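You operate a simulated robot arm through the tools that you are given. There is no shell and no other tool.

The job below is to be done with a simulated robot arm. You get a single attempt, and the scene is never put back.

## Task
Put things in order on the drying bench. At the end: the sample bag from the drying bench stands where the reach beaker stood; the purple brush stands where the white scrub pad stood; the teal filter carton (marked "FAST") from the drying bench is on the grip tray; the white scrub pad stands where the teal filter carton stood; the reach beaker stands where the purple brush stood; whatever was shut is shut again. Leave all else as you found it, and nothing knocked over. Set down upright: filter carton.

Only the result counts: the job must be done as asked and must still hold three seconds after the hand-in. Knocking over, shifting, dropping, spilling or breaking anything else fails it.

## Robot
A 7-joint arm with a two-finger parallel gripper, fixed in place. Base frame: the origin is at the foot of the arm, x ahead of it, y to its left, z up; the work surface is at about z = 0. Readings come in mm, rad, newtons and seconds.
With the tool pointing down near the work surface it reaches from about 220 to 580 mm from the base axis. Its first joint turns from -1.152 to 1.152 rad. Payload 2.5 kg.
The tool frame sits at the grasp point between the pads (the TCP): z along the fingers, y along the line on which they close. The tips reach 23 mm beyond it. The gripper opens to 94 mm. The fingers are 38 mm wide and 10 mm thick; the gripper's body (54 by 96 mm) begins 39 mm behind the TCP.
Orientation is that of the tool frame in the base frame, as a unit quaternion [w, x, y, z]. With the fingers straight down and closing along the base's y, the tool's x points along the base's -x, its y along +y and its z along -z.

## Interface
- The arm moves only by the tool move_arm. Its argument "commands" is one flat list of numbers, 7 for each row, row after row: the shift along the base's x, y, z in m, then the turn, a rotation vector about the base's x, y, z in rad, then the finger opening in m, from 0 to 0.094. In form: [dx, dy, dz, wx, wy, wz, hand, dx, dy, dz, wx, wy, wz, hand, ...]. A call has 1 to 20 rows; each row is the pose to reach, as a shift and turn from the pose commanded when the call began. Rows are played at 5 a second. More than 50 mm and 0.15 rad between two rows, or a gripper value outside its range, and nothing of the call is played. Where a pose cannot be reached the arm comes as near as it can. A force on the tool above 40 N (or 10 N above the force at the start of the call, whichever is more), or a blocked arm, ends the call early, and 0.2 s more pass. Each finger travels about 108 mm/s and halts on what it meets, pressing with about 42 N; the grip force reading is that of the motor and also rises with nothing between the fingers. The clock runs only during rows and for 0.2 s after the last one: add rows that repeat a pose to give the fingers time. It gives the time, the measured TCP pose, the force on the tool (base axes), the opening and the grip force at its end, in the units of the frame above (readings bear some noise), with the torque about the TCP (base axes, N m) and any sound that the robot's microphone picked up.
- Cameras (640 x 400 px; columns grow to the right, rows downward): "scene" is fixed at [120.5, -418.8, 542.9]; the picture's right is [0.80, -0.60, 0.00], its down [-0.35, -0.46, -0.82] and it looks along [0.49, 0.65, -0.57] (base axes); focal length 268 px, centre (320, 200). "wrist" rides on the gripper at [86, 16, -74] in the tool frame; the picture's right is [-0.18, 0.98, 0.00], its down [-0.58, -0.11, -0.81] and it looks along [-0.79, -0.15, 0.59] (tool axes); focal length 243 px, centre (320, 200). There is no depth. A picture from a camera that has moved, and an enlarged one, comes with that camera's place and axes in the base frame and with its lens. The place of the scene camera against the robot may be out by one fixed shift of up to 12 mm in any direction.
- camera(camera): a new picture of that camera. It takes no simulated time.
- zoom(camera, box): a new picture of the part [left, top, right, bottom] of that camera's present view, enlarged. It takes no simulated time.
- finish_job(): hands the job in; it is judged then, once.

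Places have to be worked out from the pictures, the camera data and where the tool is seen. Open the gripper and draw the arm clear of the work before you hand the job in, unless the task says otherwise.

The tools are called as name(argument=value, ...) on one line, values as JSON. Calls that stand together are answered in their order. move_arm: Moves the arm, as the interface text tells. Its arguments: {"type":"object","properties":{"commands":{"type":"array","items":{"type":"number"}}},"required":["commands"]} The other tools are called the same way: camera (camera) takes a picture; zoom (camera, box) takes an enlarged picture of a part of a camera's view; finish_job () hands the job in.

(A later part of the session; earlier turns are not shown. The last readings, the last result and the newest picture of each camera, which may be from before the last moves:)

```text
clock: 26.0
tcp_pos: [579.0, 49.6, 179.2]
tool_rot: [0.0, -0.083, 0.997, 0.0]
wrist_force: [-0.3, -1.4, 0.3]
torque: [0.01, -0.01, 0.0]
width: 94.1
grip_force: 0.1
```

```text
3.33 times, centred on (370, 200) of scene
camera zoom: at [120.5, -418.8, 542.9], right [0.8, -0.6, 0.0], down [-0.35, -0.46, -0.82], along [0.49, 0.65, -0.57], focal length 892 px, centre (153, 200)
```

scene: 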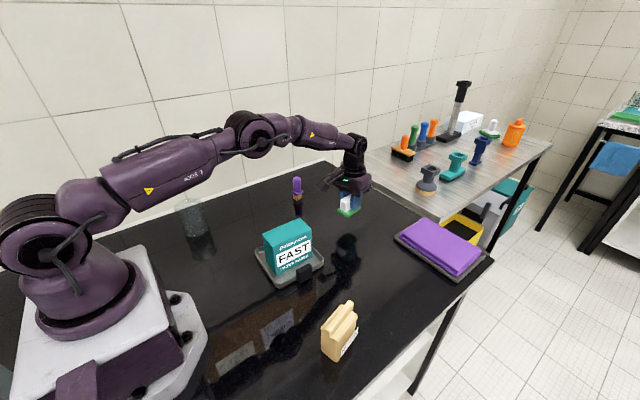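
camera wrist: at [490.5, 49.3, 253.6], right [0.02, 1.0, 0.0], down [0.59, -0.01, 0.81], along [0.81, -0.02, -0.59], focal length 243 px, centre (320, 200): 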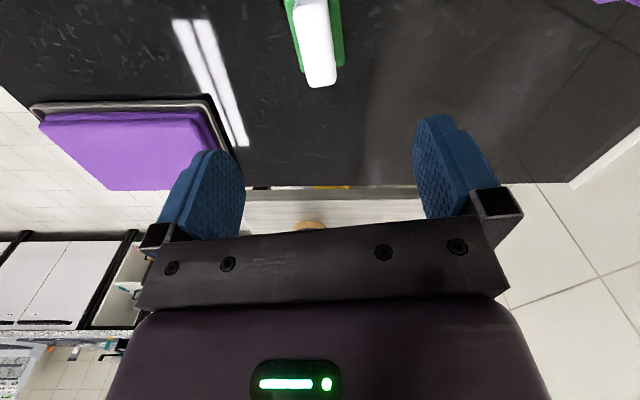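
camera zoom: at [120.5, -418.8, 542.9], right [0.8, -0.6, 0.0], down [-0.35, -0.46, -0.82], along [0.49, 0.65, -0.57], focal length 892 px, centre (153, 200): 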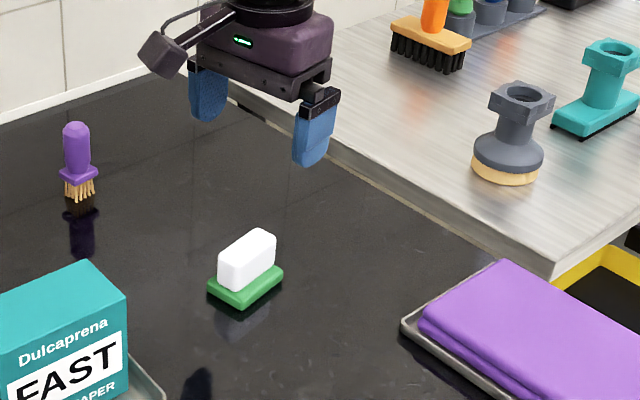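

The pad stands at about (580,45), as wanted. Next the brush: I move in front of/above it at radius about 560, tool yaw radial, z≈150.

move_arm(commands=[-0.013, 0.033, -0.005, 0, 0, 0.049, 0.094, -0.026, 0.067, -0.01, 0, 0, 0.098, 0.094, -0.039, 0.1, -0.015, 0, 0, 0.147, 0.094, -0.052, 0.134, -0.02, 0, 0, 0.196, 0.094, -0.065, 0.168, -0.025, 0, 0, 0.245, 0.094, -0.077, 0.201, -0.029, 0, 0, 0.294, 0.094, -0.077, 0.201, -0.029, 0, 0, 0.294, 0.094])

camera(camera="wrist")

zoom(camera="wrist", box=[240, 0, 400, 140])

```text
clock: 27.6
tcp_pos: [499.9, 246.0, 150.4]
tool_rot: [0.0, -0.228, 0.974, 0.0]
wrist_force: [0.1, -0.1, 0.7]
torque: [0.0, 0.01, -0.02]
width: 93.8
grip_force: 0.1
```

```text
taken
camera wrist: at [416.2, 222.4, 224.2], right [-0.27, 0.96, 0.0], down [0.57, 0.16, 0.81], along [0.78, 0.22, -0.59], focal length 243 px, centre (320, 200)
```

wrist: 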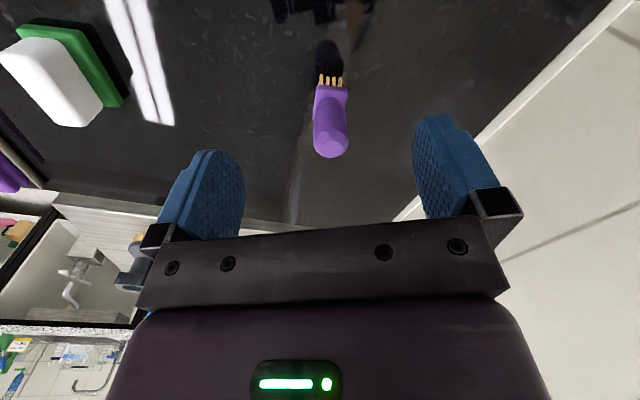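

```text
2.86 times, centred on (320, 70) of wrist
camera zoom: at [416.2, 222.4, 224.2], right [-0.27, 0.96, 0.0], down [0.57, 0.16, 0.81], along [0.78, 0.22, -0.59], focal length 693 px, centre (320, 571)
```

zoom: 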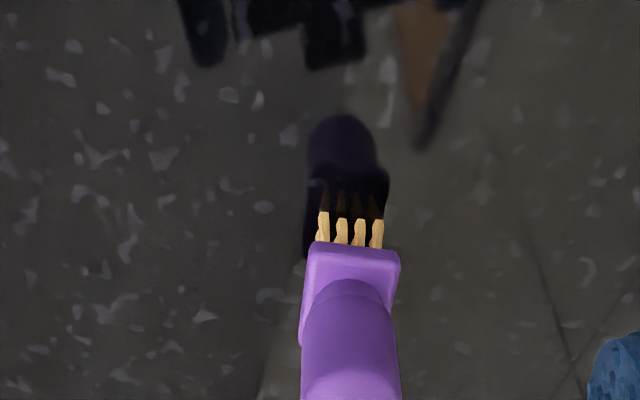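

Brush axis comes out at (534,264.5), radius ≈ 596, top about z=84. I extend outward over it at z=150 to test vertical-tool reach.

move_arm(commands=[0.012, 0.0065, 0, 0, 0, 0, 0.094, 0.023, 0.0125, 0, 0, 0, 0, 0.094, 0.034, 0.0185, 0, 0, 0, 0, 0.094, 0.034, 0.0185, 0, 0, 0, 0, 0.094])

camera(camera="wrist")

```text
clock: 28.6
tcp_pos: [535.0, 264.7, 149.1]
tool_rot: [0.0, -0.228, 0.974, -0.001]
wrist_force: [-0.2, 0.2, 0.1]
torque: [-0.05, 0.0, -0.02]
width: 94.0
grip_force: 0.0
```

```text
taken
camera wrist: at [450.0, 241.0, 223.7], right [-0.27, 0.96, 0.0], down [0.57, 0.16, 0.81], along [0.78, 0.22, -0.59], focal length 243 px, centre (320, 200)
```

wrist: 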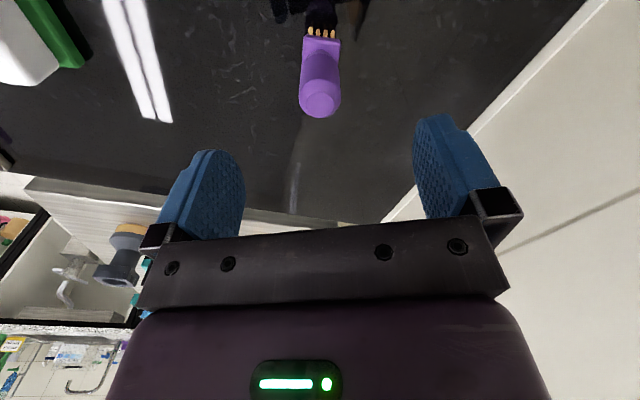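

Vertical reach works here (535,264.7,149). The handle top is right under the tool, so I descend to z≈66 with fingers at 60 mm.

move_arm(commands=[0, 0, -0.03, 0, 0, 0, 0.08, 0, 0, -0.06, 0, 0, 0, 0.07, 0, 0, -0.08, 0, 0, 0, 0.06, 0, 0, -0.083, 0, 0, 0, 0.06, 0, 0, -0.083, 0, 0, 0, 0.06])

camera(camera="wrist")

zoom(camera="scene", box=[250, 120, 350, 220])

```text
clock: 29.8
tcp_pos: [534.7, 265.9, 67.7]
tool_rot: [0.0, -0.228, 0.974, 0.0]
wrist_force: [0.1, -0.1, 0.0]
torque: [-0.03, 0.0, -0.01]
width: 60.2
grip_force: 0.1
```

```text
taken
camera wrist: at [450.6, 241.2, 141.7], right [-0.27, 0.96, 0.0], down [0.57, 0.16, 0.81], along [0.78, 0.22, -0.59], focal length 243 px, centre (320, 200)
```

wrist: 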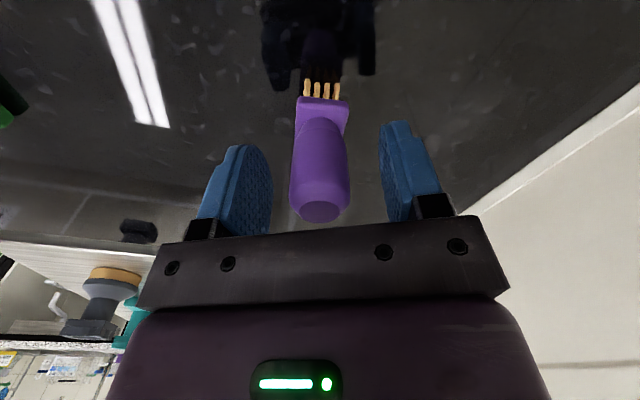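

```text
4.00 times, centred on (300, 170) of scene
camera zoom: at [120.5, -418.8, 542.9], right [0.8, -0.6, 0.0], down [-0.35, -0.46, -0.82], along [0.49, 0.65, -0.57], focal length 1070 px, centre (400, 320)
```

zoom: 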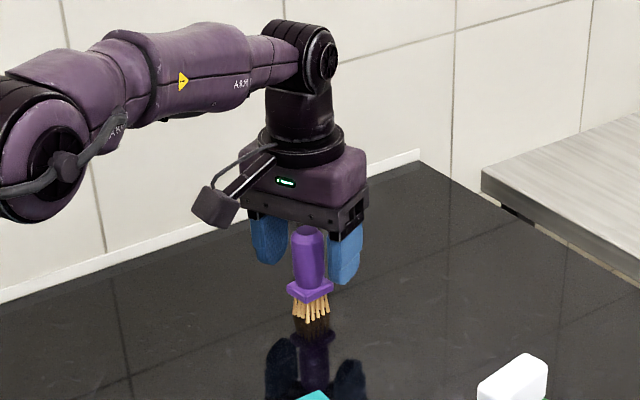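

The handle is centred between the fingers at z≈68. Closing.

move_arm(commands=[0, 0, 0, 0, 0, 0, 0.045, 0, 0, 0, 0, 0, 0, 0.03, 0, 0, 0, 0, 0, 0, 0.015, 0, 0, 0, 0, 0, 0, 0.012, 0, 0, 0, 0, 0, 0, 0.012])

camera(camera="wrist")

```text
clock: 31.0
tcp_pos: [535.4, 264.7, 67.9]
tool_rot: [0.0, -0.227, 0.974, 0.0]
wrist_force: [-0.1, 0.0, 1.1]
torque: [0.05, 0.01, 0.0]
width: 26.6
grip_force: 41.7
```

```text
taken
camera wrist: at [450.6, 241.2, 142.0], right [-0.27, 0.96, 0.0], down [0.57, 0.16, 0.81], along [0.78, 0.22, -0.59], focal length 243 px, centre (320, 200)
```

wrist: 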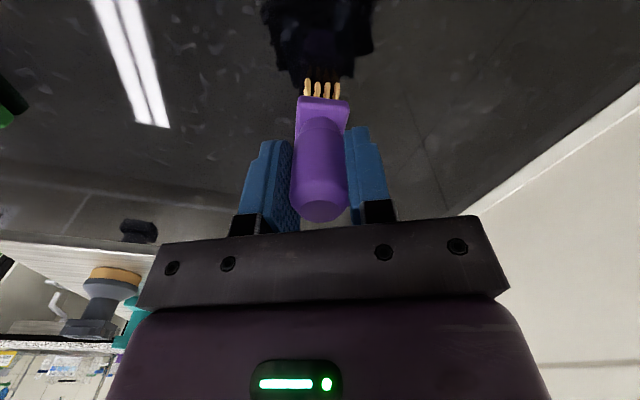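

Brush gripped (26.6 mm). Lift 80 mm and carry it across to the pad's old spot (540,-156), keeping its yaw.

move_arm(commands=[0, 0, 0.02, 0, 0, 0, 0.012, 0, 0, 0.05, 0, 0, 0, 0.012, 0, 0, 0.08, 0, 0, 0, 0.012, 0, -0.03, 0.08, 0, 0, 0, 0.012, 0.001, -0.065, 0.08, 0, 0, 0, 0.012, 0.001, -0.1, 0.08, 0, 0, 0, 0.012, 0.002, -0.135, 0.08, 0, 0, 0, 0.012, 0.002, -0.17, 0.08, 0, 0, 0, 0.012, 0.003, -0.205, 0.08, 0, 0, 0, 0.012, 0.003, -0.24, 0.08, 0, 0, 0, 0.012, 0.004, -0.275, 0.08, 0, 0, 0, 0.012, 0.004, -0.31, 0.08, 0, 0, 0, 0.012, 0.005, -0.345, 0.08, 0, 0, 0, 0.012, 0.005, -0.375, 0.08, 0, 0, 0, 0.012, 0.005, -0.4, 0.08, 0, 0, 0, 0.012, 0.005, -0.421, 0.08, 0, 0, 0, 0.012, 0.005, -0.421, 0.08, 0, 0, 0, 0.012, 0.005, -0.421, 0.08, 0, 0, 0, 0.012])

camera(camera="wrist")

camera(camera="scene")

```text
clock: 34.8
tcp_pos: [538.8, -154.1, 148.1]
tool_rot: [-0.001, -0.228, 0.974, 0.0]
wrist_force: [-1.0, -0.4, -0.7]
torque: [-0.01, 0.0, 0.01]
width: 26.7
grip_force: 41.7
```

```text
taken
camera wrist: at [454.7, -178.9, 220.6], right [-0.27, 0.96, 0.0], down [0.57, 0.16, 0.81], along [0.78, 0.22, -0.59], focal length 243 px, centre (320, 200)
```

wrist: 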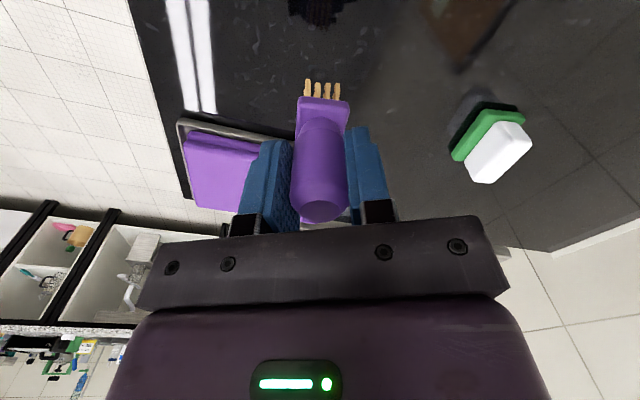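

```text
taken
```

scene: 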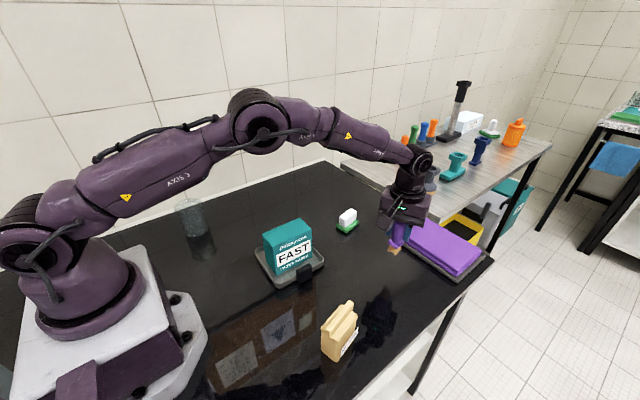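

At (538.8,-154.1,148). Small correction and descend 76 mm to about 4 mm above contact.

move_arm(commands=[0.001, -0.0015, -0.025, 0, 0, 0, 0.012, 0.001, -0.0015, -0.05, 0, 0, 0, 0.012, 0.001, -0.0015, -0.07, 0, 0, 0, 0.012, 0.001, -0.0015, -0.075, 0, 0, 0, 0.012, 0.001, -0.0015, -0.076, 0, 0, 0, 0.012])

zoom(camera="scene", box=[350, 190, 450, 290])

```text
clock: 36.0
tcp_pos: [541.6, -155.6, 71.2]
tool_rot: [0.0, -0.228, 0.974, 0.0]
wrist_force: [0.0, 0.0, -0.4]
torque: [0.0, 0.0, -0.01]
width: 26.6
grip_force: 41.8
```

```text
4.00 times, centred on (400, 240) of scene
camera zoom: at [120.5, -418.8, 542.9], right [0.8, -0.6, 0.0], down [-0.35, -0.46, -0.82], along [0.49, 0.65, -0.57], focal length 1070 px, centre (0, 40)
```

zoom: 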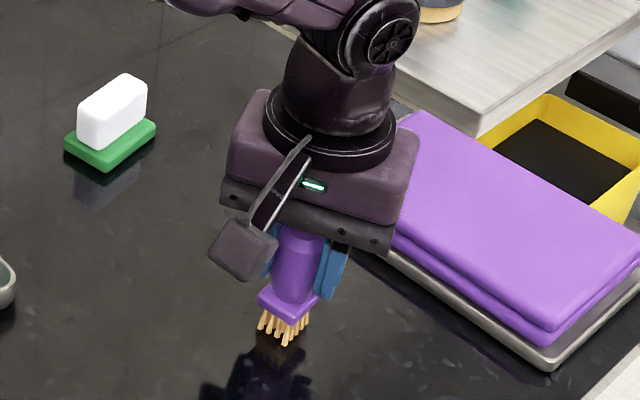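

Nearly down; gently lowering the last few mm.

move_arm(commands=[0, 0, -0.0015, 0, 0, 0, 0.012, 0, 0, -0.003, 0, 0, 0, 0.012, 0, 0, -0.0035, 0, 0, 0, 0.012])

```text
clock: 36.8
tcp_pos: [541.2, -157.0, 68.1]
tool_rot: [0.001, -0.227, 0.974, 0.0]
wrist_force: [-2.2, 1.4, 10.0]
torque: [0.15, 0.27, -0.02]
width: 26.8
grip_force: 41.9
```

Contact at 10 N. I ease off half a millimetre, open, and rise straight.

move_arm(commands=[0, 0, 0.0005, 0, 0, 0, 0.012, 0, 0, 0.0005, 0, 0, 0, 0.035, 0, 0, 0.0005, 0, 0, 0, 0.055, 0, 0, 0.0005, 0, 0, 0, 0.07, 0, 0, 0.0005, 0, 0, 0, 0.07, 0, 0, 0.03, 0, 0, 0, 0.07, 0, 0, 0.07, 0, 0, 0, 0.07, 0, 0, 0.11, 0, 0, 0, 0.094, 0, 0, 0.15, 0, 0, 0, 0.094])

zoom(camera="scene", box=[330, 180, 450, 300])

camera(camera="wrist")

```text
clock: 38.8
tcp_pos: [542.1, -155.7, 218.7]
tool_rot: [0.0, -0.229, 0.974, 0.0]
wrist_force: [0.5, -0.5, -0.1]
torque: [0.03, 0.01, 0.02]
width: 93.9
grip_force: 0.1
```

```text
3.33 times, centred on (390, 240) of scene
camera zoom: at [120.5, -418.8, 542.9], right [0.8, -0.6, 0.0], down [-0.35, -0.46, -0.82], along [0.49, 0.65, -0.57], focal length 892 px, centre (87, 67)
```

zoom: 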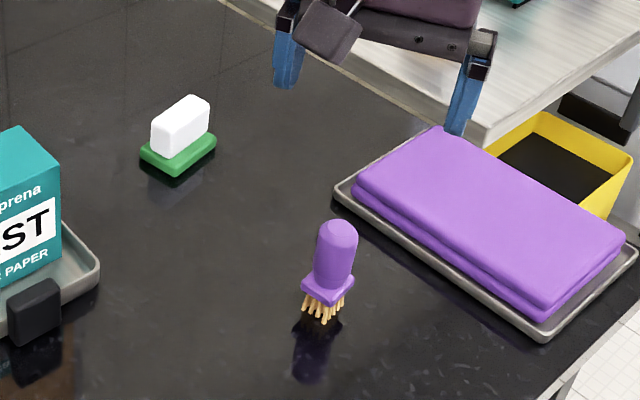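

```text
taken
camera wrist: at [456.8, -180.3, 292.3], right [-0.27, 0.96, 0.0], down [0.57, 0.16, 0.81], along [0.78, 0.22, -0.59], focal length 243 px, centre (320, 200)
```

wrist: 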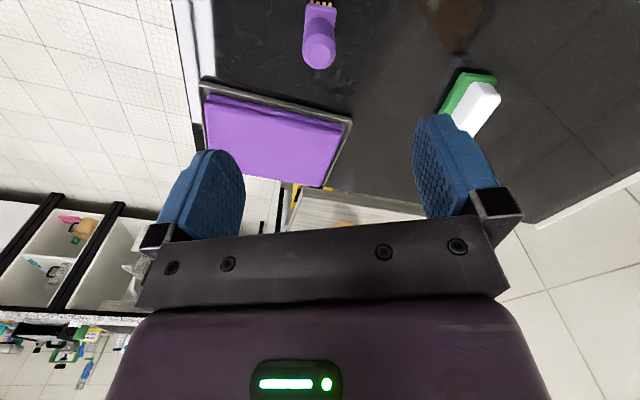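

Brush stands upright at the pad's old spot. Now I go to a viewing pose in front of the beaker (TCP about (142,218,205), yaw radial).

move_arm(commands=[-0.028, 0.026, 0, 0, 0, 0.038, 0.094, -0.056, 0.052, 0, 0, 0, 0.077, 0.094, -0.084, 0.079, 0, 0, 0, 0.115, 0.094, -0.113, 0.106, 0, 0, 0, 0.154, 0.094, -0.142, 0.133, 0, 0, 0, 0.192, 0.094, -0.171, 0.16, 0, 0, 0, 0.231, 0.094, -0.2, 0.187, 0, 0, 0, 0.27, 0.094, -0.229, 0.214, 0, 0, 0, 0.308, 0.094, -0.258, 0.241, 0, 0, 0, 0.347, 0.094, -0.287, 0.268, -0.005, 0, 0, 0.385, 0.094, -0.316, 0.295, -0.008, 0, 0, 0.424, 0.094, -0.344, 0.322, -0.01, 0, 0, 0.462, 0.094, -0.372, 0.348, -0.012, 0, 0, 0.5, 0.094, -0.4, 0.374, -0.014, 0, 0, 0.539, 0.094, -0.4, 0.374, -0.014, 0, 0, 0.539, 0.094])

camera(camera="wrist")

camera(camera="scene")

```text
clock: 42.0
tcp_pos: [139.3, 216.9, 203.1]
tool_rot: [0.0, -0.479, 0.878, 0.001]
wrist_force: [0.0, -0.5, 0.2]
torque: [-0.01, -0.03, 0.0]
width: 93.8
grip_force: 0.1
```

```text
taken
camera wrist: at [79.4, 152.6, 276.0], right [-0.73, 0.69, 0.0], down [0.41, 0.43, 0.81], along [0.55, 0.59, -0.59], focal length 243 px, centre (320, 200)
```

wrist: 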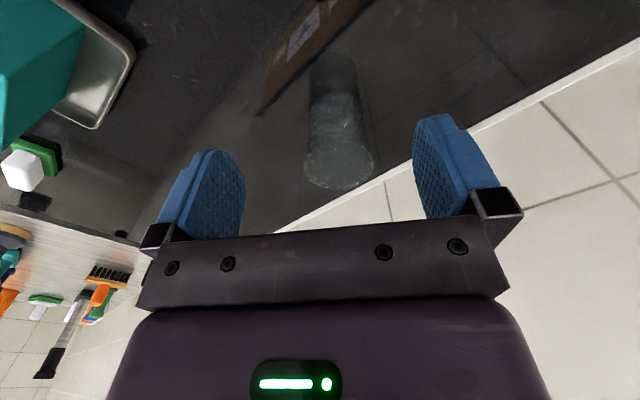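

```text
taken
```

scene: 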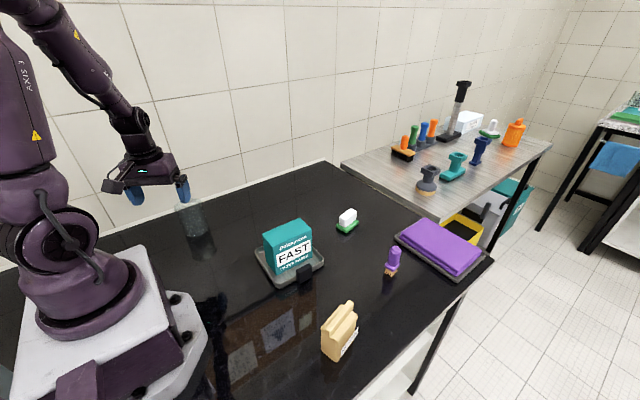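

Now zoom in on the beaker in the wrist view for exact rim and base positions.

zoom(camera="wrist", box=[260, 40, 420, 200])

```text
2.50 times, centred on (340, 120) of wrist
camera zoom: at [79.4, 152.6, 276.0], right [-0.73, 0.69, 0.0], down [0.41, 0.43, 0.81], along [0.55, 0.59, -0.59], focal length 606 px, centre (270, 400)
```

zoom: 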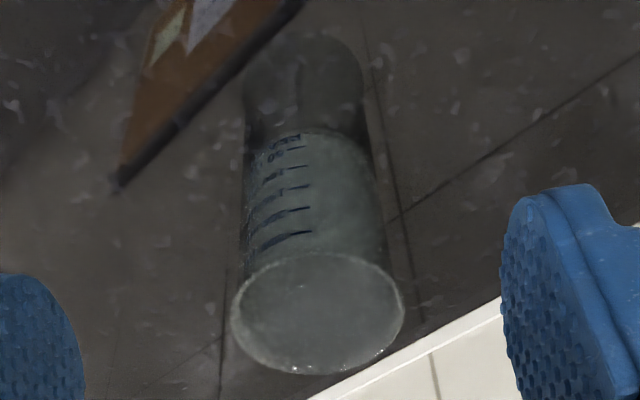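

Triangulating the rim from two views puts the beaker axis at (194.7,305), height about 92 mm, rim about 75 mm. I move directly above it at z≈203 and check.

move_arm(commands=[0.018, 0.029, 0, 0, 0, 0, 0.094, 0.036, 0.058, 0, 0, 0, 0, 0.094, 0.0555, 0.088, 0, 0, 0, 0, 0.094, 0.0555, 0.088, 0, 0, 0, 0, 0.094])

camera(camera="wrist")

zoom(camera="wrist", box=[240, 0, 400, 160])

zoom(camera="scene", box=[120, 120, 280, 280])

```text
clock: 43.0
tcp_pos: [196.6, 306.2, 203.4]
tool_rot: [0.0, -0.479, 0.878, 0.0]
wrist_force: [1.4, 0.9, 1.0]
torque: [0.0, 0.0, 0.0]
width: 93.8
grip_force: 0.1
```

```text
taken
camera wrist: at [136.9, 242.5, 278.1], right [-0.73, 0.69, 0.0], down [0.41, 0.43, 0.81], along [0.55, 0.59, -0.59], focal length 243 px, centre (320, 200)
```

wrist: 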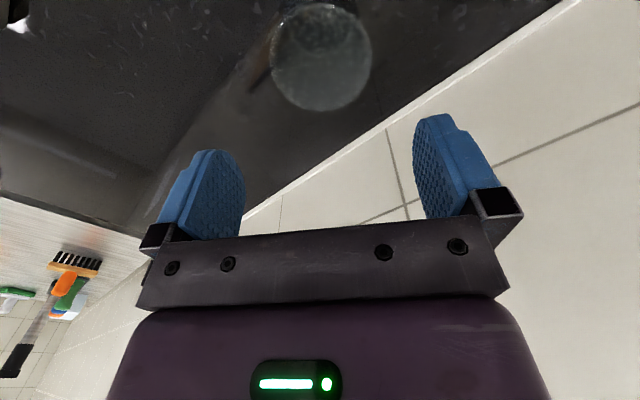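

```text
2.50 times, centred on (320, 80) of wrist
camera zoom: at [136.9, 242.5, 278.1], right [-0.73, 0.69, 0.0], down [0.41, 0.43, 0.81], along [0.55, 0.59, -0.59], focal length 606 px, centre (320, 500)
```

zoom: 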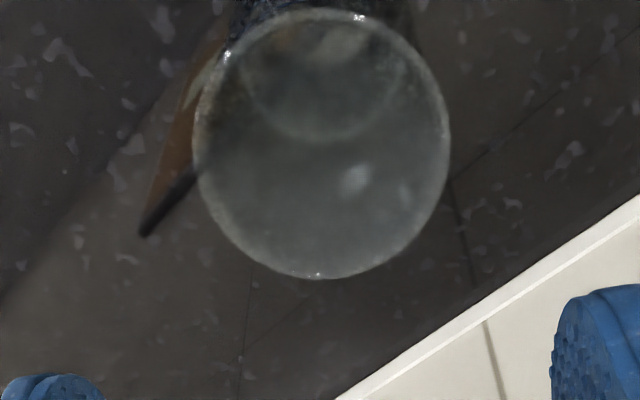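

```text
2.50 times, centred on (200, 200) of scene
camera zoom: at [120.5, -418.8, 542.9], right [0.8, -0.6, 0.0], down [-0.35, -0.46, -0.82], along [0.49, 0.65, -0.57], focal length 669 px, centre (620, 200)
```

zoom: 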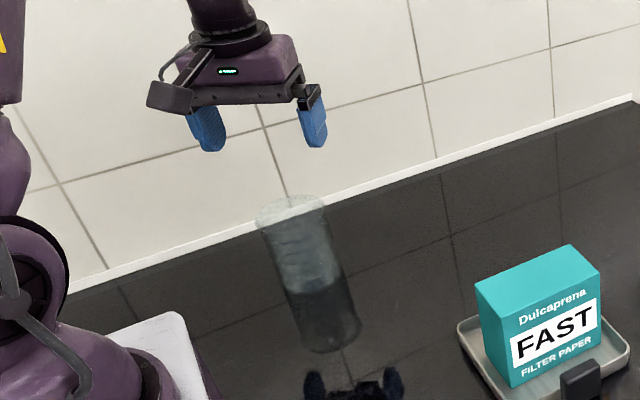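

The rim centre computes to (197,306.5), diameter 76 — directly under the tool. I descend first to z≈120 and look again before the fingers pass the rim.

move_arm(commands=[0.0005, 0.0005, -0.03, 0, 0, 0, 0.094, 0.0005, 0.0005, -0.06, 0, 0, 0, 0.094, 0.0005, 0.0005, -0.083, 0, 0, 0, 0.094, 0.0005, 0.0005, -0.083, 0, 0, 0, 0.094])

camera(camera="wrist")

zoom(camera="scene", box=[140, 130, 260, 250])

```text
clock: 44.0
tcp_pos: [197.5, 305.5, 122.0]
tool_rot: [0.0, -0.479, 0.878, 0.0]
wrist_force: [0.5, 0.5, -0.7]
torque: [0.01, -0.02, 0.02]
width: 94.2
grip_force: 0.0
```

```text
taken
camera wrist: at [137.1, 241.7, 195.5], right [-0.73, 0.69, 0.0], down [0.41, 0.43, 0.81], along [0.55, 0.59, -0.59], focal length 243 px, centre (320, 200)
```

wrist: 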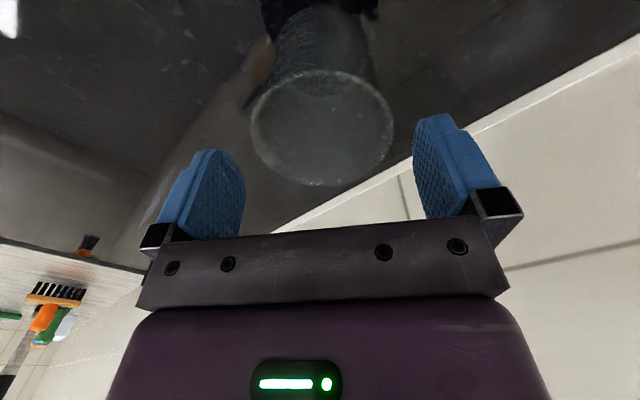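

```text
3.33 times, centred on (200, 190) of scene
camera zoom: at [120.5, -418.8, 542.9], right [0.8, -0.6, 0.0], down [-0.35, -0.46, -0.82], along [0.49, 0.65, -0.57], focal length 892 px, centre (720, 233)
```

zoom: 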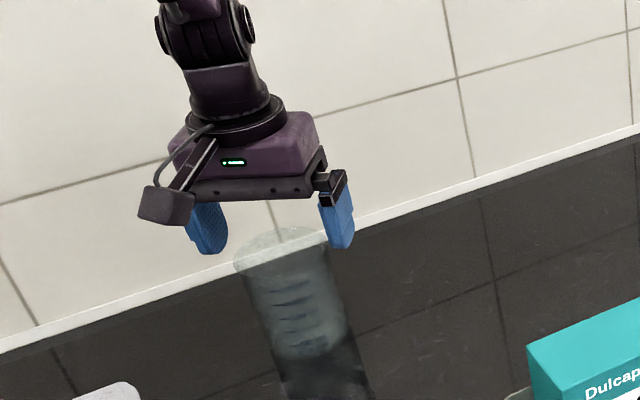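

The rim centre is (196.7,306.4), within about 1 mm of the tool. I descend to z≈66, fingers fully open.

move_arm(commands=[-0.0008, 0.0008, -0.014, 0, 0, 0, 0.094, -0.0008, 0.0008, -0.028, 0, 0, 0, 0.094, -0.0008, 0.0008, -0.042, 0, 0, 0, 0.094, -0.0008, 0.0008, -0.055, 0, 0, 0, 0.094, -0.0008, 0.0008, -0.055, 0, 0, 0, 0.094])

camera(camera="wrist")

zoom(camera="scene", box=[150, 160, 250, 260])

```text
clock: 45.2
tcp_pos: [196.0, 306.0, 67.6]
tool_rot: [0.0, -0.479, 0.878, 0.0]
wrist_force: [-0.7, 0.7, -0.6]
torque: [-0.01, 0.01, -0.01]
width: 93.9
grip_force: 0.1
```

```text
taken
camera wrist: at [135.4, 242.0, 140.6], right [-0.73, 0.69, 0.0], down [0.41, 0.43, 0.81], along [0.55, 0.59, -0.59], focal length 243 px, centre (320, 200)
```

wrist: 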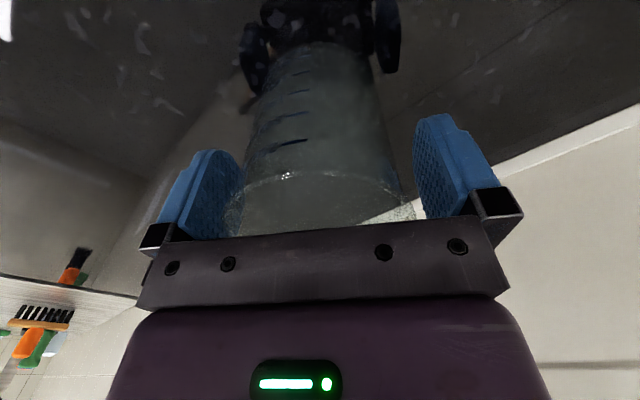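

```text
4.00 times, centred on (200, 210) of scene
camera zoom: at [120.5, -418.8, 542.9], right [0.8, -0.6, 0.0], down [-0.35, -0.46, -0.82], along [0.49, 0.65, -0.57], focal length 1070 px, centre (800, 160)
```

zoom: 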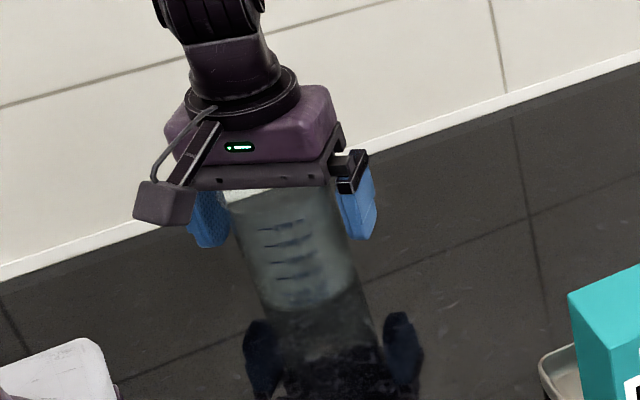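

The beaker is between the fingers without contact. I close gradually on it.

move_arm(commands=[0, 0, 0, 0, 0, 0, 0.086, 0, 0, 0, 0, 0, 0, 0.078, 0, 0, 0, 0, 0, 0, 0.07, 0, 0, 0, 0, 0, 0, 0.06, 0, 0, 0, 0, 0, 0, 0.06, 0, 0, 0, 0, 0, 0, 0.06])

camera(camera="wrist")

```text
clock: 46.6
tcp_pos: [195.6, 305.6, 67.0]
tool_rot: [0.0, -0.478, 0.878, 0.0]
wrist_force: [0.7, 0.3, -0.3]
torque: [-0.01, 0.03, 0.01]
width: 70.6
grip_force: 42.0
```

```text
taken
camera wrist: at [135.4, 242.0, 140.8], right [-0.73, 0.69, 0.0], down [0.41, 0.43, 0.81], along [0.55, 0.59, -0.59], focal length 243 px, centre (320, 200)
```

wrist: 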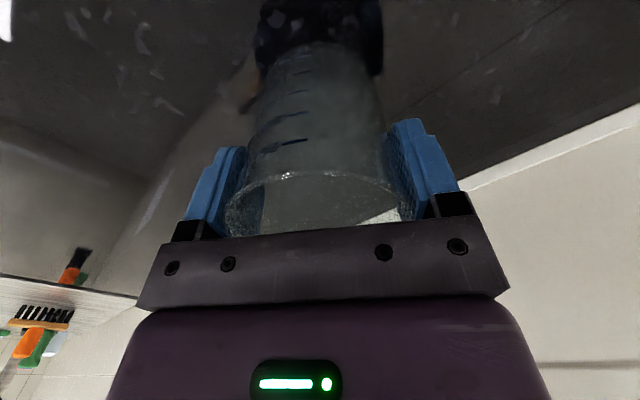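

Beaker gripped (70.6 mm, 42 N). Lift 50 mm and carry it to the brush's old spot (534,264.5), turning the tool back to radial there.

move_arm(commands=[0, 0, 0.015, 0, 0, 0, 0.06, 0, 0, 0.05, 0, 0, 0, 0.06, 0.025, -0.003, 0.05, 0, 0, -0.04, 0.06, 0.055, -0.007, 0.05, 0, 0, -0.085, 0.06, 0.086, -0.011, 0.05, 0, 0, -0.135, 0.06, 0.117, -0.0145, 0.05, 0, 0, -0.185, 0.06, 0.149, -0.0185, 0.05, 0, 0, -0.235, 0.06, 0.181, -0.0225, 0.05, 0, 0, -0.285, 0.06, 0.213, -0.0265, 0.05, 0, 0, -0.335, 0.06, 0.245, -0.0305, 0.05, 0, 0, -0.385, 0.06, 0.275, -0.034, 0.05, 0, 0, -0.435, 0.06, 0.3, -0.037, 0.05, 0, 0, -0.48, 0.06, 0.322, -0.0395, 0.05, 0, 0, -0.515, 0.06, 0.338, -0.0416, 0.05, 0, 0, -0.539, 0.06, 0.338, -0.0416, 0.05, 0, 0, -0.539, 0.06, 0.338, -0.0416, 0.05, 0, 0, -0.539, 0.06])

camera(camera="scene")

camera(camera="wrist")

```text
clock: 50.0
tcp_pos: [533.4, 263.6, 117.6]
tool_rot: [0.0, -0.228, 0.974, 0.0]
wrist_force: [-0.2, 0.7, -1.6]
torque: [0.05, -0.01, 0.02]
width: 70.4
grip_force: 41.5
```

```text
taken
```

scene: 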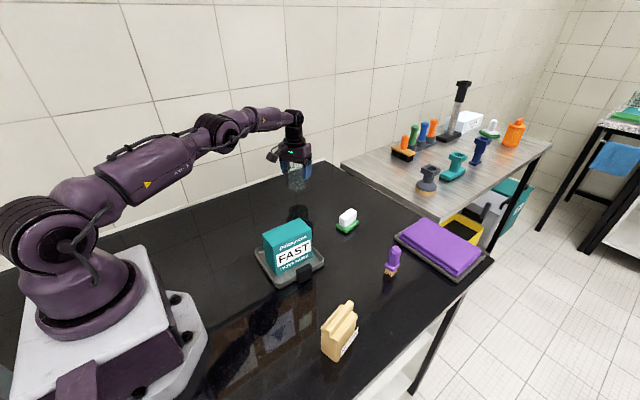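

```text
taken
camera wrist: at [449.8, 240.4, 190.2], right [-0.27, 0.96, 0.0], down [0.57, 0.16, 0.81], along [0.78, 0.22, -0.59], focal length 243 px, centre (320, 200)
```

wrist: 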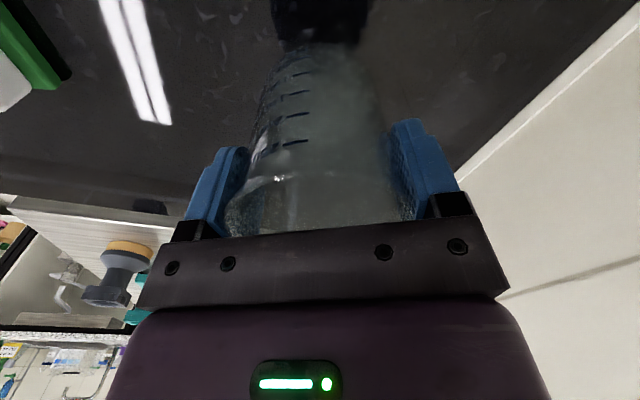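

At (533.4,263.6,117.6) over the brush's old place. I descend 46 mm to about 4 mm above contact.

move_arm(commands=[0, 0.0005, -0.02, 0, 0, 0, 0.06, 0, 0.0005, -0.035, 0, 0, 0, 0.06, 0, 0.0005, -0.044, 0, 0, 0, 0.06, 0, 0.0005, -0.046, 0, 0, 0, 0.06, 0, 0.0005, -0.046, 0, 0, 0, 0.06])

```text
clock: 51.2
tcp_pos: [534.2, 265.6, 72.3]
tool_rot: [0.0, -0.228, 0.974, 0.001]
wrist_force: [-0.5, 0.4, -1.3]
torque: [0.02, 0.0, 0.0]
width: 70.1
grip_force: 41.7
```

Still free; lowering the last millimetres in small steps.

move_arm(commands=[0, 0, -0.0015, 0, 0, 0, 0.06, 0, 0, -0.003, 0, 0, 0, 0.06, 0, 0, -0.004, 0, 0, 0, 0.06])

```text
clock: 52.0
tcp_pos: [533.9, 266.6, 66.6]
tool_rot: [-0.001, -0.228, 0.974, 0.0]
wrist_force: [-1.8, -1.6, 6.1]
torque: [-0.05, 0.2, -0.02]
width: 70.2
grip_force: 41.7
```

Contact (about 7 N). Release slowly and rise straight up.

move_arm(commands=[0, 0, 0, 0, 0, 0, 0.074, 0, 0, 0, 0, 0, 0, 0.084, 0, 0, 0, 0, 0, 0, 0.094, 0, 0, 0, 0, 0, 0, 0.094, 0, 0, 0, 0, 0, 0, 0.094])

camera(camera="wrist")

zoom(camera="scene", box=[250, 120, 350, 220])

```text
clock: 53.2
tcp_pos: [534.0, 265.6, 65.8]
tool_rot: [0.001, -0.227, 0.974, 0.0]
wrist_force: [0.8, -0.2, -0.4]
torque: [-0.03, 0.0, -0.02]
width: 94.1
grip_force: 0.0
```

```text
taken
camera wrist: at [449.7, 241.4, 140.1], right [-0.27, 0.96, 0.0], down [0.57, 0.16, 0.81], along [0.78, 0.22, -0.59], focal length 243 px, centre (320, 200)
```

wrist: 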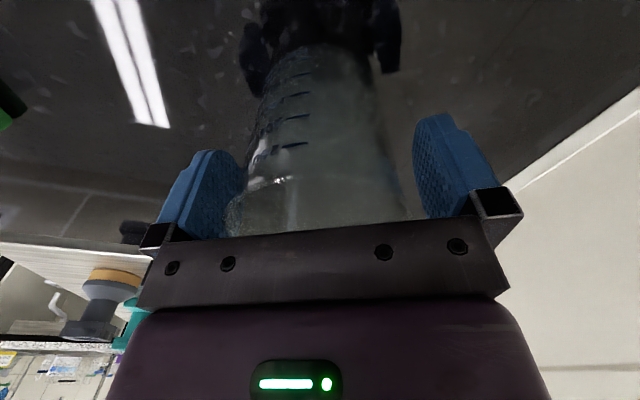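

```text
4.00 times, centred on (300, 170) of scene
camera zoom: at [120.5, -418.8, 542.9], right [0.8, -0.6, 0.0], down [-0.35, -0.46, -0.82], along [0.49, 0.65, -0.57], focal length 1070 px, centre (400, 320)
```

zoom: 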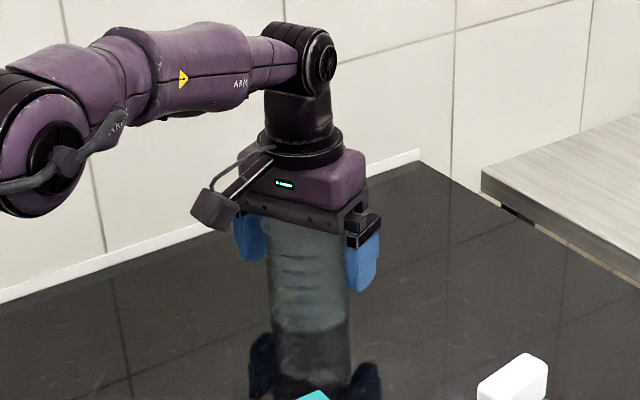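

Fingers are clear of the beaker walls. Rising straight up slowly, then higher.

move_arm(commands=[0, 0, 0.012, 0, 0, 0, 0.094, 0, 0, 0.025, 0, 0, 0, 0.094, 0, 0, 0.04, 0, 0, 0, 0.094, 0, 0, 0.07, 0, 0, 0, 0.094, 0, 0, 0.11, 0, 0, 0, 0.094, 0, 0, 0.15, 0, 0, 0, 0.094])

camera(camera="wrist")

zoom(camera="scene", box=[250, 120, 350, 220])

```text
clock: 54.6
tcp_pos: [533.7, 265.5, 217.6]
tool_rot: [0.001, -0.229, 0.974, 0.0]
wrist_force: [0.3, -0.8, 0.3]
torque: [0.01, 0.0, 0.03]
width: 94.0
grip_force: 0.0
```

```text
taken
camera wrist: at [449.1, 241.2, 291.6], right [-0.27, 0.96, 0.0], down [0.57, 0.16, 0.81], along [0.78, 0.22, -0.59], focal length 243 px, centre (320, 200)
```

wrist: 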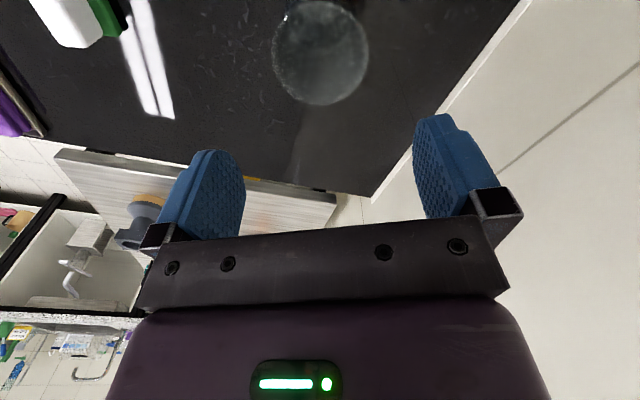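

```text
4.00 times, centred on (300, 170) of scene
camera zoom: at [120.5, -418.8, 542.9], right [0.8, -0.6, 0.0], down [-0.35, -0.46, -0.82], along [0.49, 0.65, -0.57], focal length 1070 px, centre (400, 320)
```

zoom: 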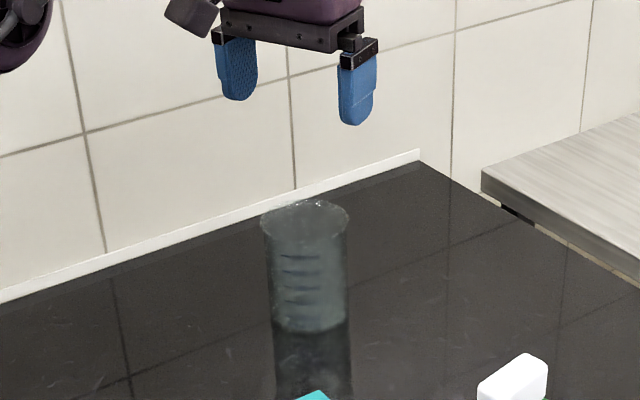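

Beaker stands at about (535,265.7). Now I move to a viewing pose for the bag: TCP (240,-162,220), yaw radial (-34°).

move_arm(commands=[-0.021, -0.03, 0, 0, 0, -0.075, 0.094, -0.042, -0.061, 0, 0, 0, -0.15, 0.094, -0.063, -0.0915, 0, 0, 0, -0.226, 0.094, -0.084, -0.122, 0, 0, 0, -0.302, 0.094, -0.105, -0.1525, 0, 0, 0, -0.377, 0.094, -0.126, -0.183, 0, 0, 0, -0.452, 0.094, -0.147, -0.2135, 0, 0, 0, -0.528, 0.094, -0.168, -0.244, 0, 0, 0, -0.603, 0.094, -0.189, -0.2745, 0, 0, 0, -0.679, 0.094, -0.21, -0.305, 0, 0, 0, -0.754, 0.094, -0.231, -0.3355, 0, 0, 0, -0.83, 0.094, -0.252, -0.366, 0, 0, 0, -0.905, 0.094, -0.273, -0.3965, 0, 0, 0, -0.98, 0.094, -0.294, -0.427, 0, 0, 0, -1.056, 0.094, -0.294, -0.427, 0, 0, 0, -1.056, 0.094])

camera(camera="wrist")

camera(camera="scene")

```text
clock: 57.8
tcp_pos: [241.5, -161.0, 217.7]
tool_rot: [0.0, 0.294, 0.956, 0.001]
wrist_force: [-0.2, 0.3, -0.1]
torque: [-0.03, 0.01, -0.01]
width: 93.9
grip_force: 0.0
```

```text
taken
camera wrist: at [179.2, -100.4, 291.0], right [0.7, 0.71, 0.0], down [0.42, -0.42, 0.81], along [0.57, -0.57, -0.59], focal length 243 px, centre (320, 200)
```

wrist: 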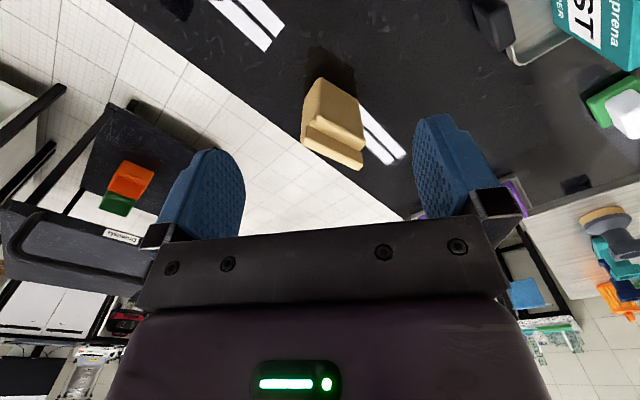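

```text
taken
```

scene: 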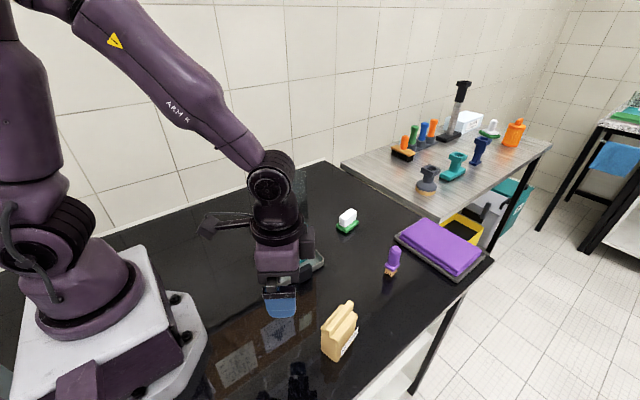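

Zoom in on the bag in the wrist view and scene view to measure its footprint and top fold.

zoom(camera="wrist", box=[270, 50, 390, 190])

zoom(camera="scene", box=[300, 290, 380, 370])

```text
2.86 times, centred on (330, 120) of wrist
camera zoom: at [179.2, -100.4, 291.0], right [0.7, 0.71, 0.0], down [0.42, -0.42, 0.81], along [0.57, -0.57, -0.59], focal length 693 px, centre (291, 429)
```

zoom: 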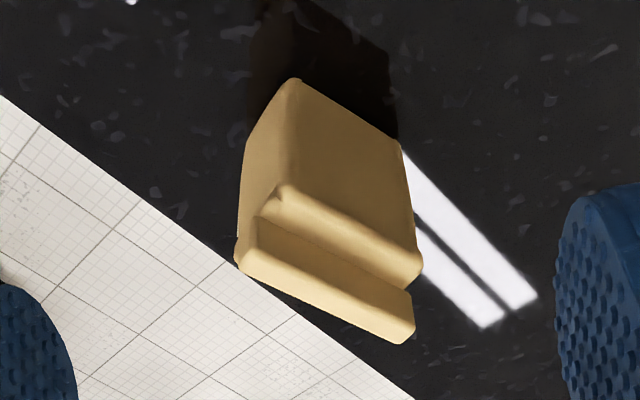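

```text
5.00 times, centred on (340, 330) of scene
camera zoom: at [120.4, -418.8, 542.9], right [0.8, -0.6, 0.0], down [-0.35, -0.46, -0.82], along [0.49, 0.65, -0.57], focal length 1337 px, centre (220, -450)
```

zoom: 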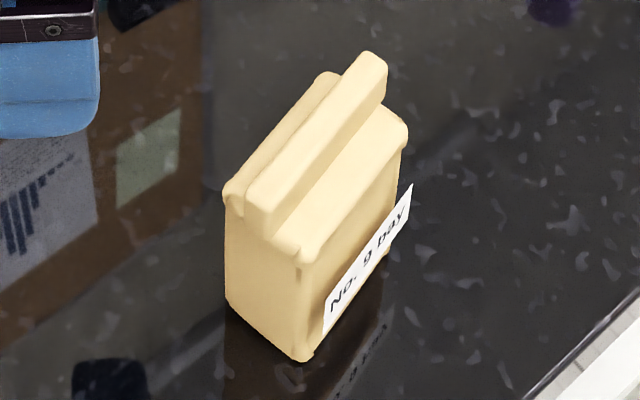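

The bag is a 60 x 36 mm block centred near (317,-216.4), yaw about 11.5°, body top ~80 mm with a fold bar to ~98 mm and a tag low on its -y side. I move above it at z≈150, aligning yaw.

move_arm(commands=[0.0125, -0.009, -0.011, 0, 0, 0.133, 0.094, 0.025, -0.018, -0.022, 0, 0, 0.266, 0.094, 0.0375, -0.0275, -0.033, 0, 0, 0.399, 0.094, 0.05, -0.037, -0.044, 0, 0, 0.532, 0.094, 0.063, -0.046, -0.055, 0, 0, 0.665, 0.094, 0.0755, -0.0554, -0.066, 0, 0, 0.798, 0.094, 0.0755, -0.0554, -0.066, 0, 0, 0.798, 0.094])

camera(camera="wrist")

zoom(camera="wrist", box=[240, 0, 400, 140])

zoom(camera="scene", box=[290, 260, 410, 380])

```text
clock: 59.4
tcp_pos: [316.7, -216.7, 151.4]
tool_rot: [0.0, -0.102, 0.995, 0.0]
wrist_force: [-0.5, 0.1, 0.4]
torque: [0.0, -0.01, -0.02]
width: 93.8
grip_force: 0.1
```

```text
taken
camera wrist: at [228.0, -218.2, 224.9], right [-0.02, 1.0, 0.0], down [0.59, 0.01, 0.81], along [0.81, 0.01, -0.59], focal length 243 px, centre (320, 200)
```

wrist: 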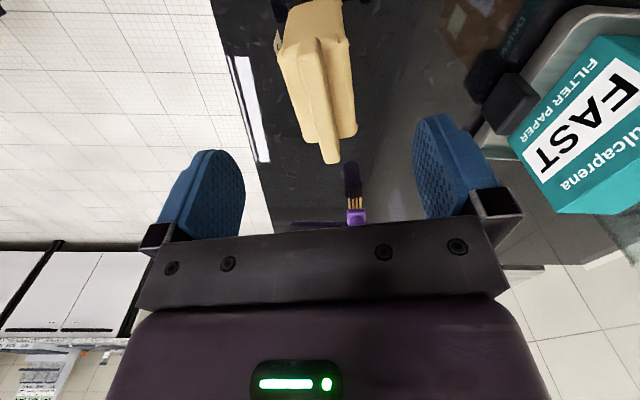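

```text
2.86 times, centred on (320, 70) of wrist
camera zoom: at [228.0, -218.2, 224.9], right [-0.02, 1.0, 0.0], down [0.59, 0.01, 0.81], along [0.81, 0.01, -0.59], focal length 693 px, centre (320, 571)
```

zoom: 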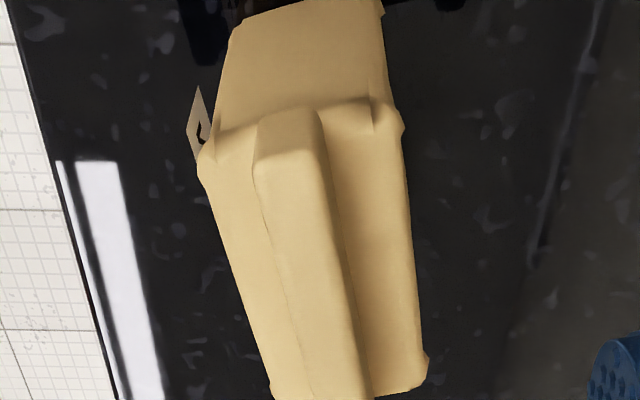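

```text
3.33 times, centred on (350, 320) of scene
camera zoom: at [120.5, -418.8, 542.9], right [0.8, -0.6, 0.0], down [-0.35, -0.46, -0.82], along [0.49, 0.65, -0.57], focal length 892 px, centre (220, -200)
```

zoom: 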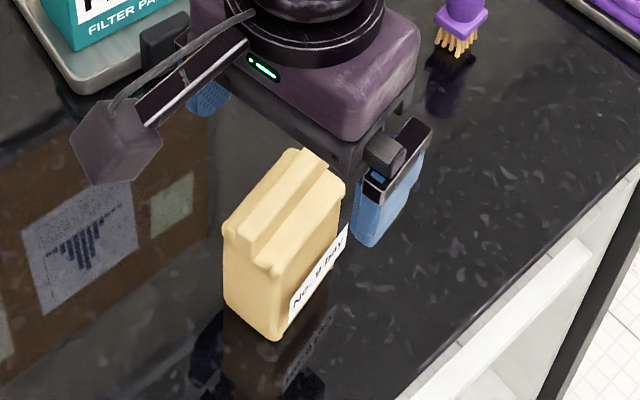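

The bag's top is centred under the tool (about (316,-215.7)). I descend to z≈72 with fingers narrowed to 70 mm.

move_arm(commands=[0, 0.0008, -0.025, 0, 0, 0, 0.085, 0, 0.0008, -0.05, 0, 0, 0, 0.08, 0, 0.0008, -0.07, 0, 0, 0, 0.075, 0, 0.0008, -0.079, 0, 0, 0, 0.07, 0, 0.0008, -0.079, 0, 0, 0, 0.07])

camera(camera="wrist")

zoom(camera="scene", box=[290, 270, 390, 370])

```text
clock: 60.6
tcp_pos: [315.3, -216.4, 71.4]
tool_rot: [0.001, -0.101, 0.995, 0.0]
wrist_force: [0.8, -0.4, -0.7]
torque: [0.02, -0.02, 0.0]
width: 70.2
grip_force: 0.1
```

```text
taken
camera wrist: at [227.3, -217.5, 144.6], right [-0.02, 1.0, 0.0], down [0.59, 0.01, 0.81], along [0.81, 0.01, -0.59], focal length 243 px, centre (320, 200)
```

wrist: 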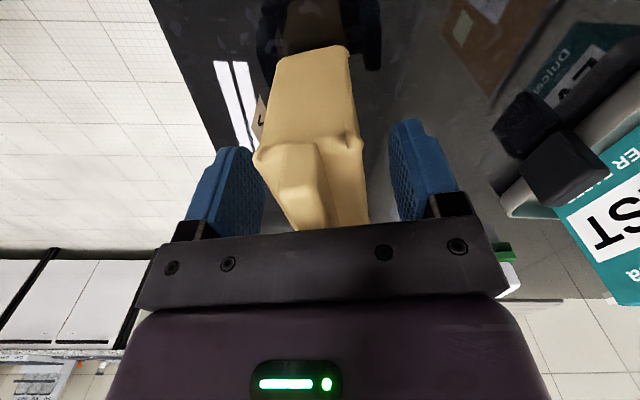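

```text
4.00 times, centred on (340, 320) of scene
camera zoom: at [120.5, -418.8, 542.9], right [0.8, -0.6, 0.0], down [-0.35, -0.46, -0.82], along [0.49, 0.65, -0.57], focal length 1070 px, centre (240, -280)
```

zoom: 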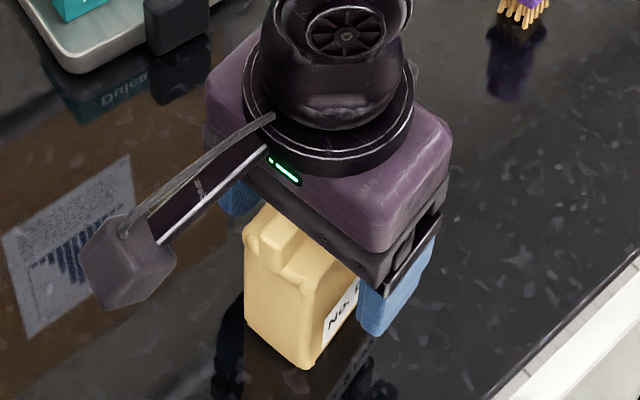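

Fingers straddle the bag, no contact. I raise 3 mm to keep the tips above the tag and close.

move_arm(commands=[0, 0, 0.003, 0, 0, 0, 0.07, 0, 0, 0.003, 0, 0, 0, 0.055, 0, 0, 0.003, 0, 0, 0, 0.045, 0, 0, 0.003, 0, 0, 0, 0.035, 0, 0, 0.003, 0, 0, 0, 0.025, 0, 0, 0.003, 0, 0, 0, 0.025, 0, 0, 0.003, 0, 0, 0, 0.025])

camera(camera="wrist")

zoom(camera="scene", box=[290, 270, 390, 370])

```text
clock: 62.2
tcp_pos: [315.3, -217.0, 73.4]
tool_rot: [-0.001, -0.101, 0.995, 0.0]
wrist_force: [-0.5, 1.7, 4.1]
torque: [0.22, 0.13, 0.02]
width: 41.3
grip_force: 42.0
```

```text
taken
camera wrist: at [227.4, -217.6, 147.4], right [-0.02, 1.0, 0.0], down [0.59, 0.01, 0.81], along [0.81, 0.01, -0.59], focal length 243 px, centre (320, 200)
```

wrist: 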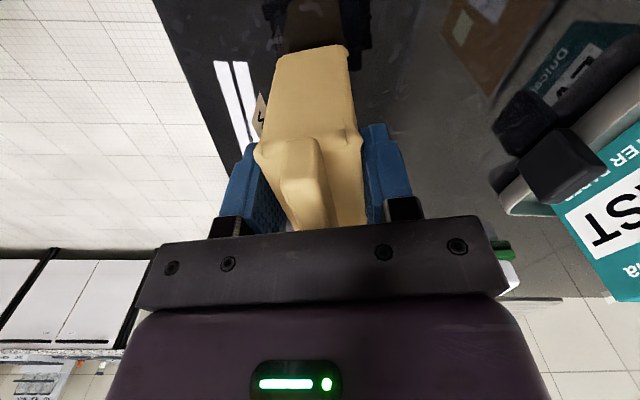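

```text
4.00 times, centred on (340, 320) of scene
camera zoom: at [120.4, -418.8, 542.9], right [0.8, -0.6, 0.0], down [-0.35, -0.46, -0.82], along [0.49, 0.65, -0.57], focal length 1070 px, centre (240, -280)
```

zoom: 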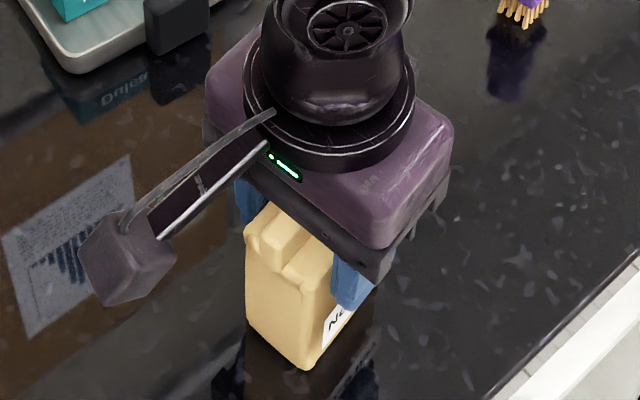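

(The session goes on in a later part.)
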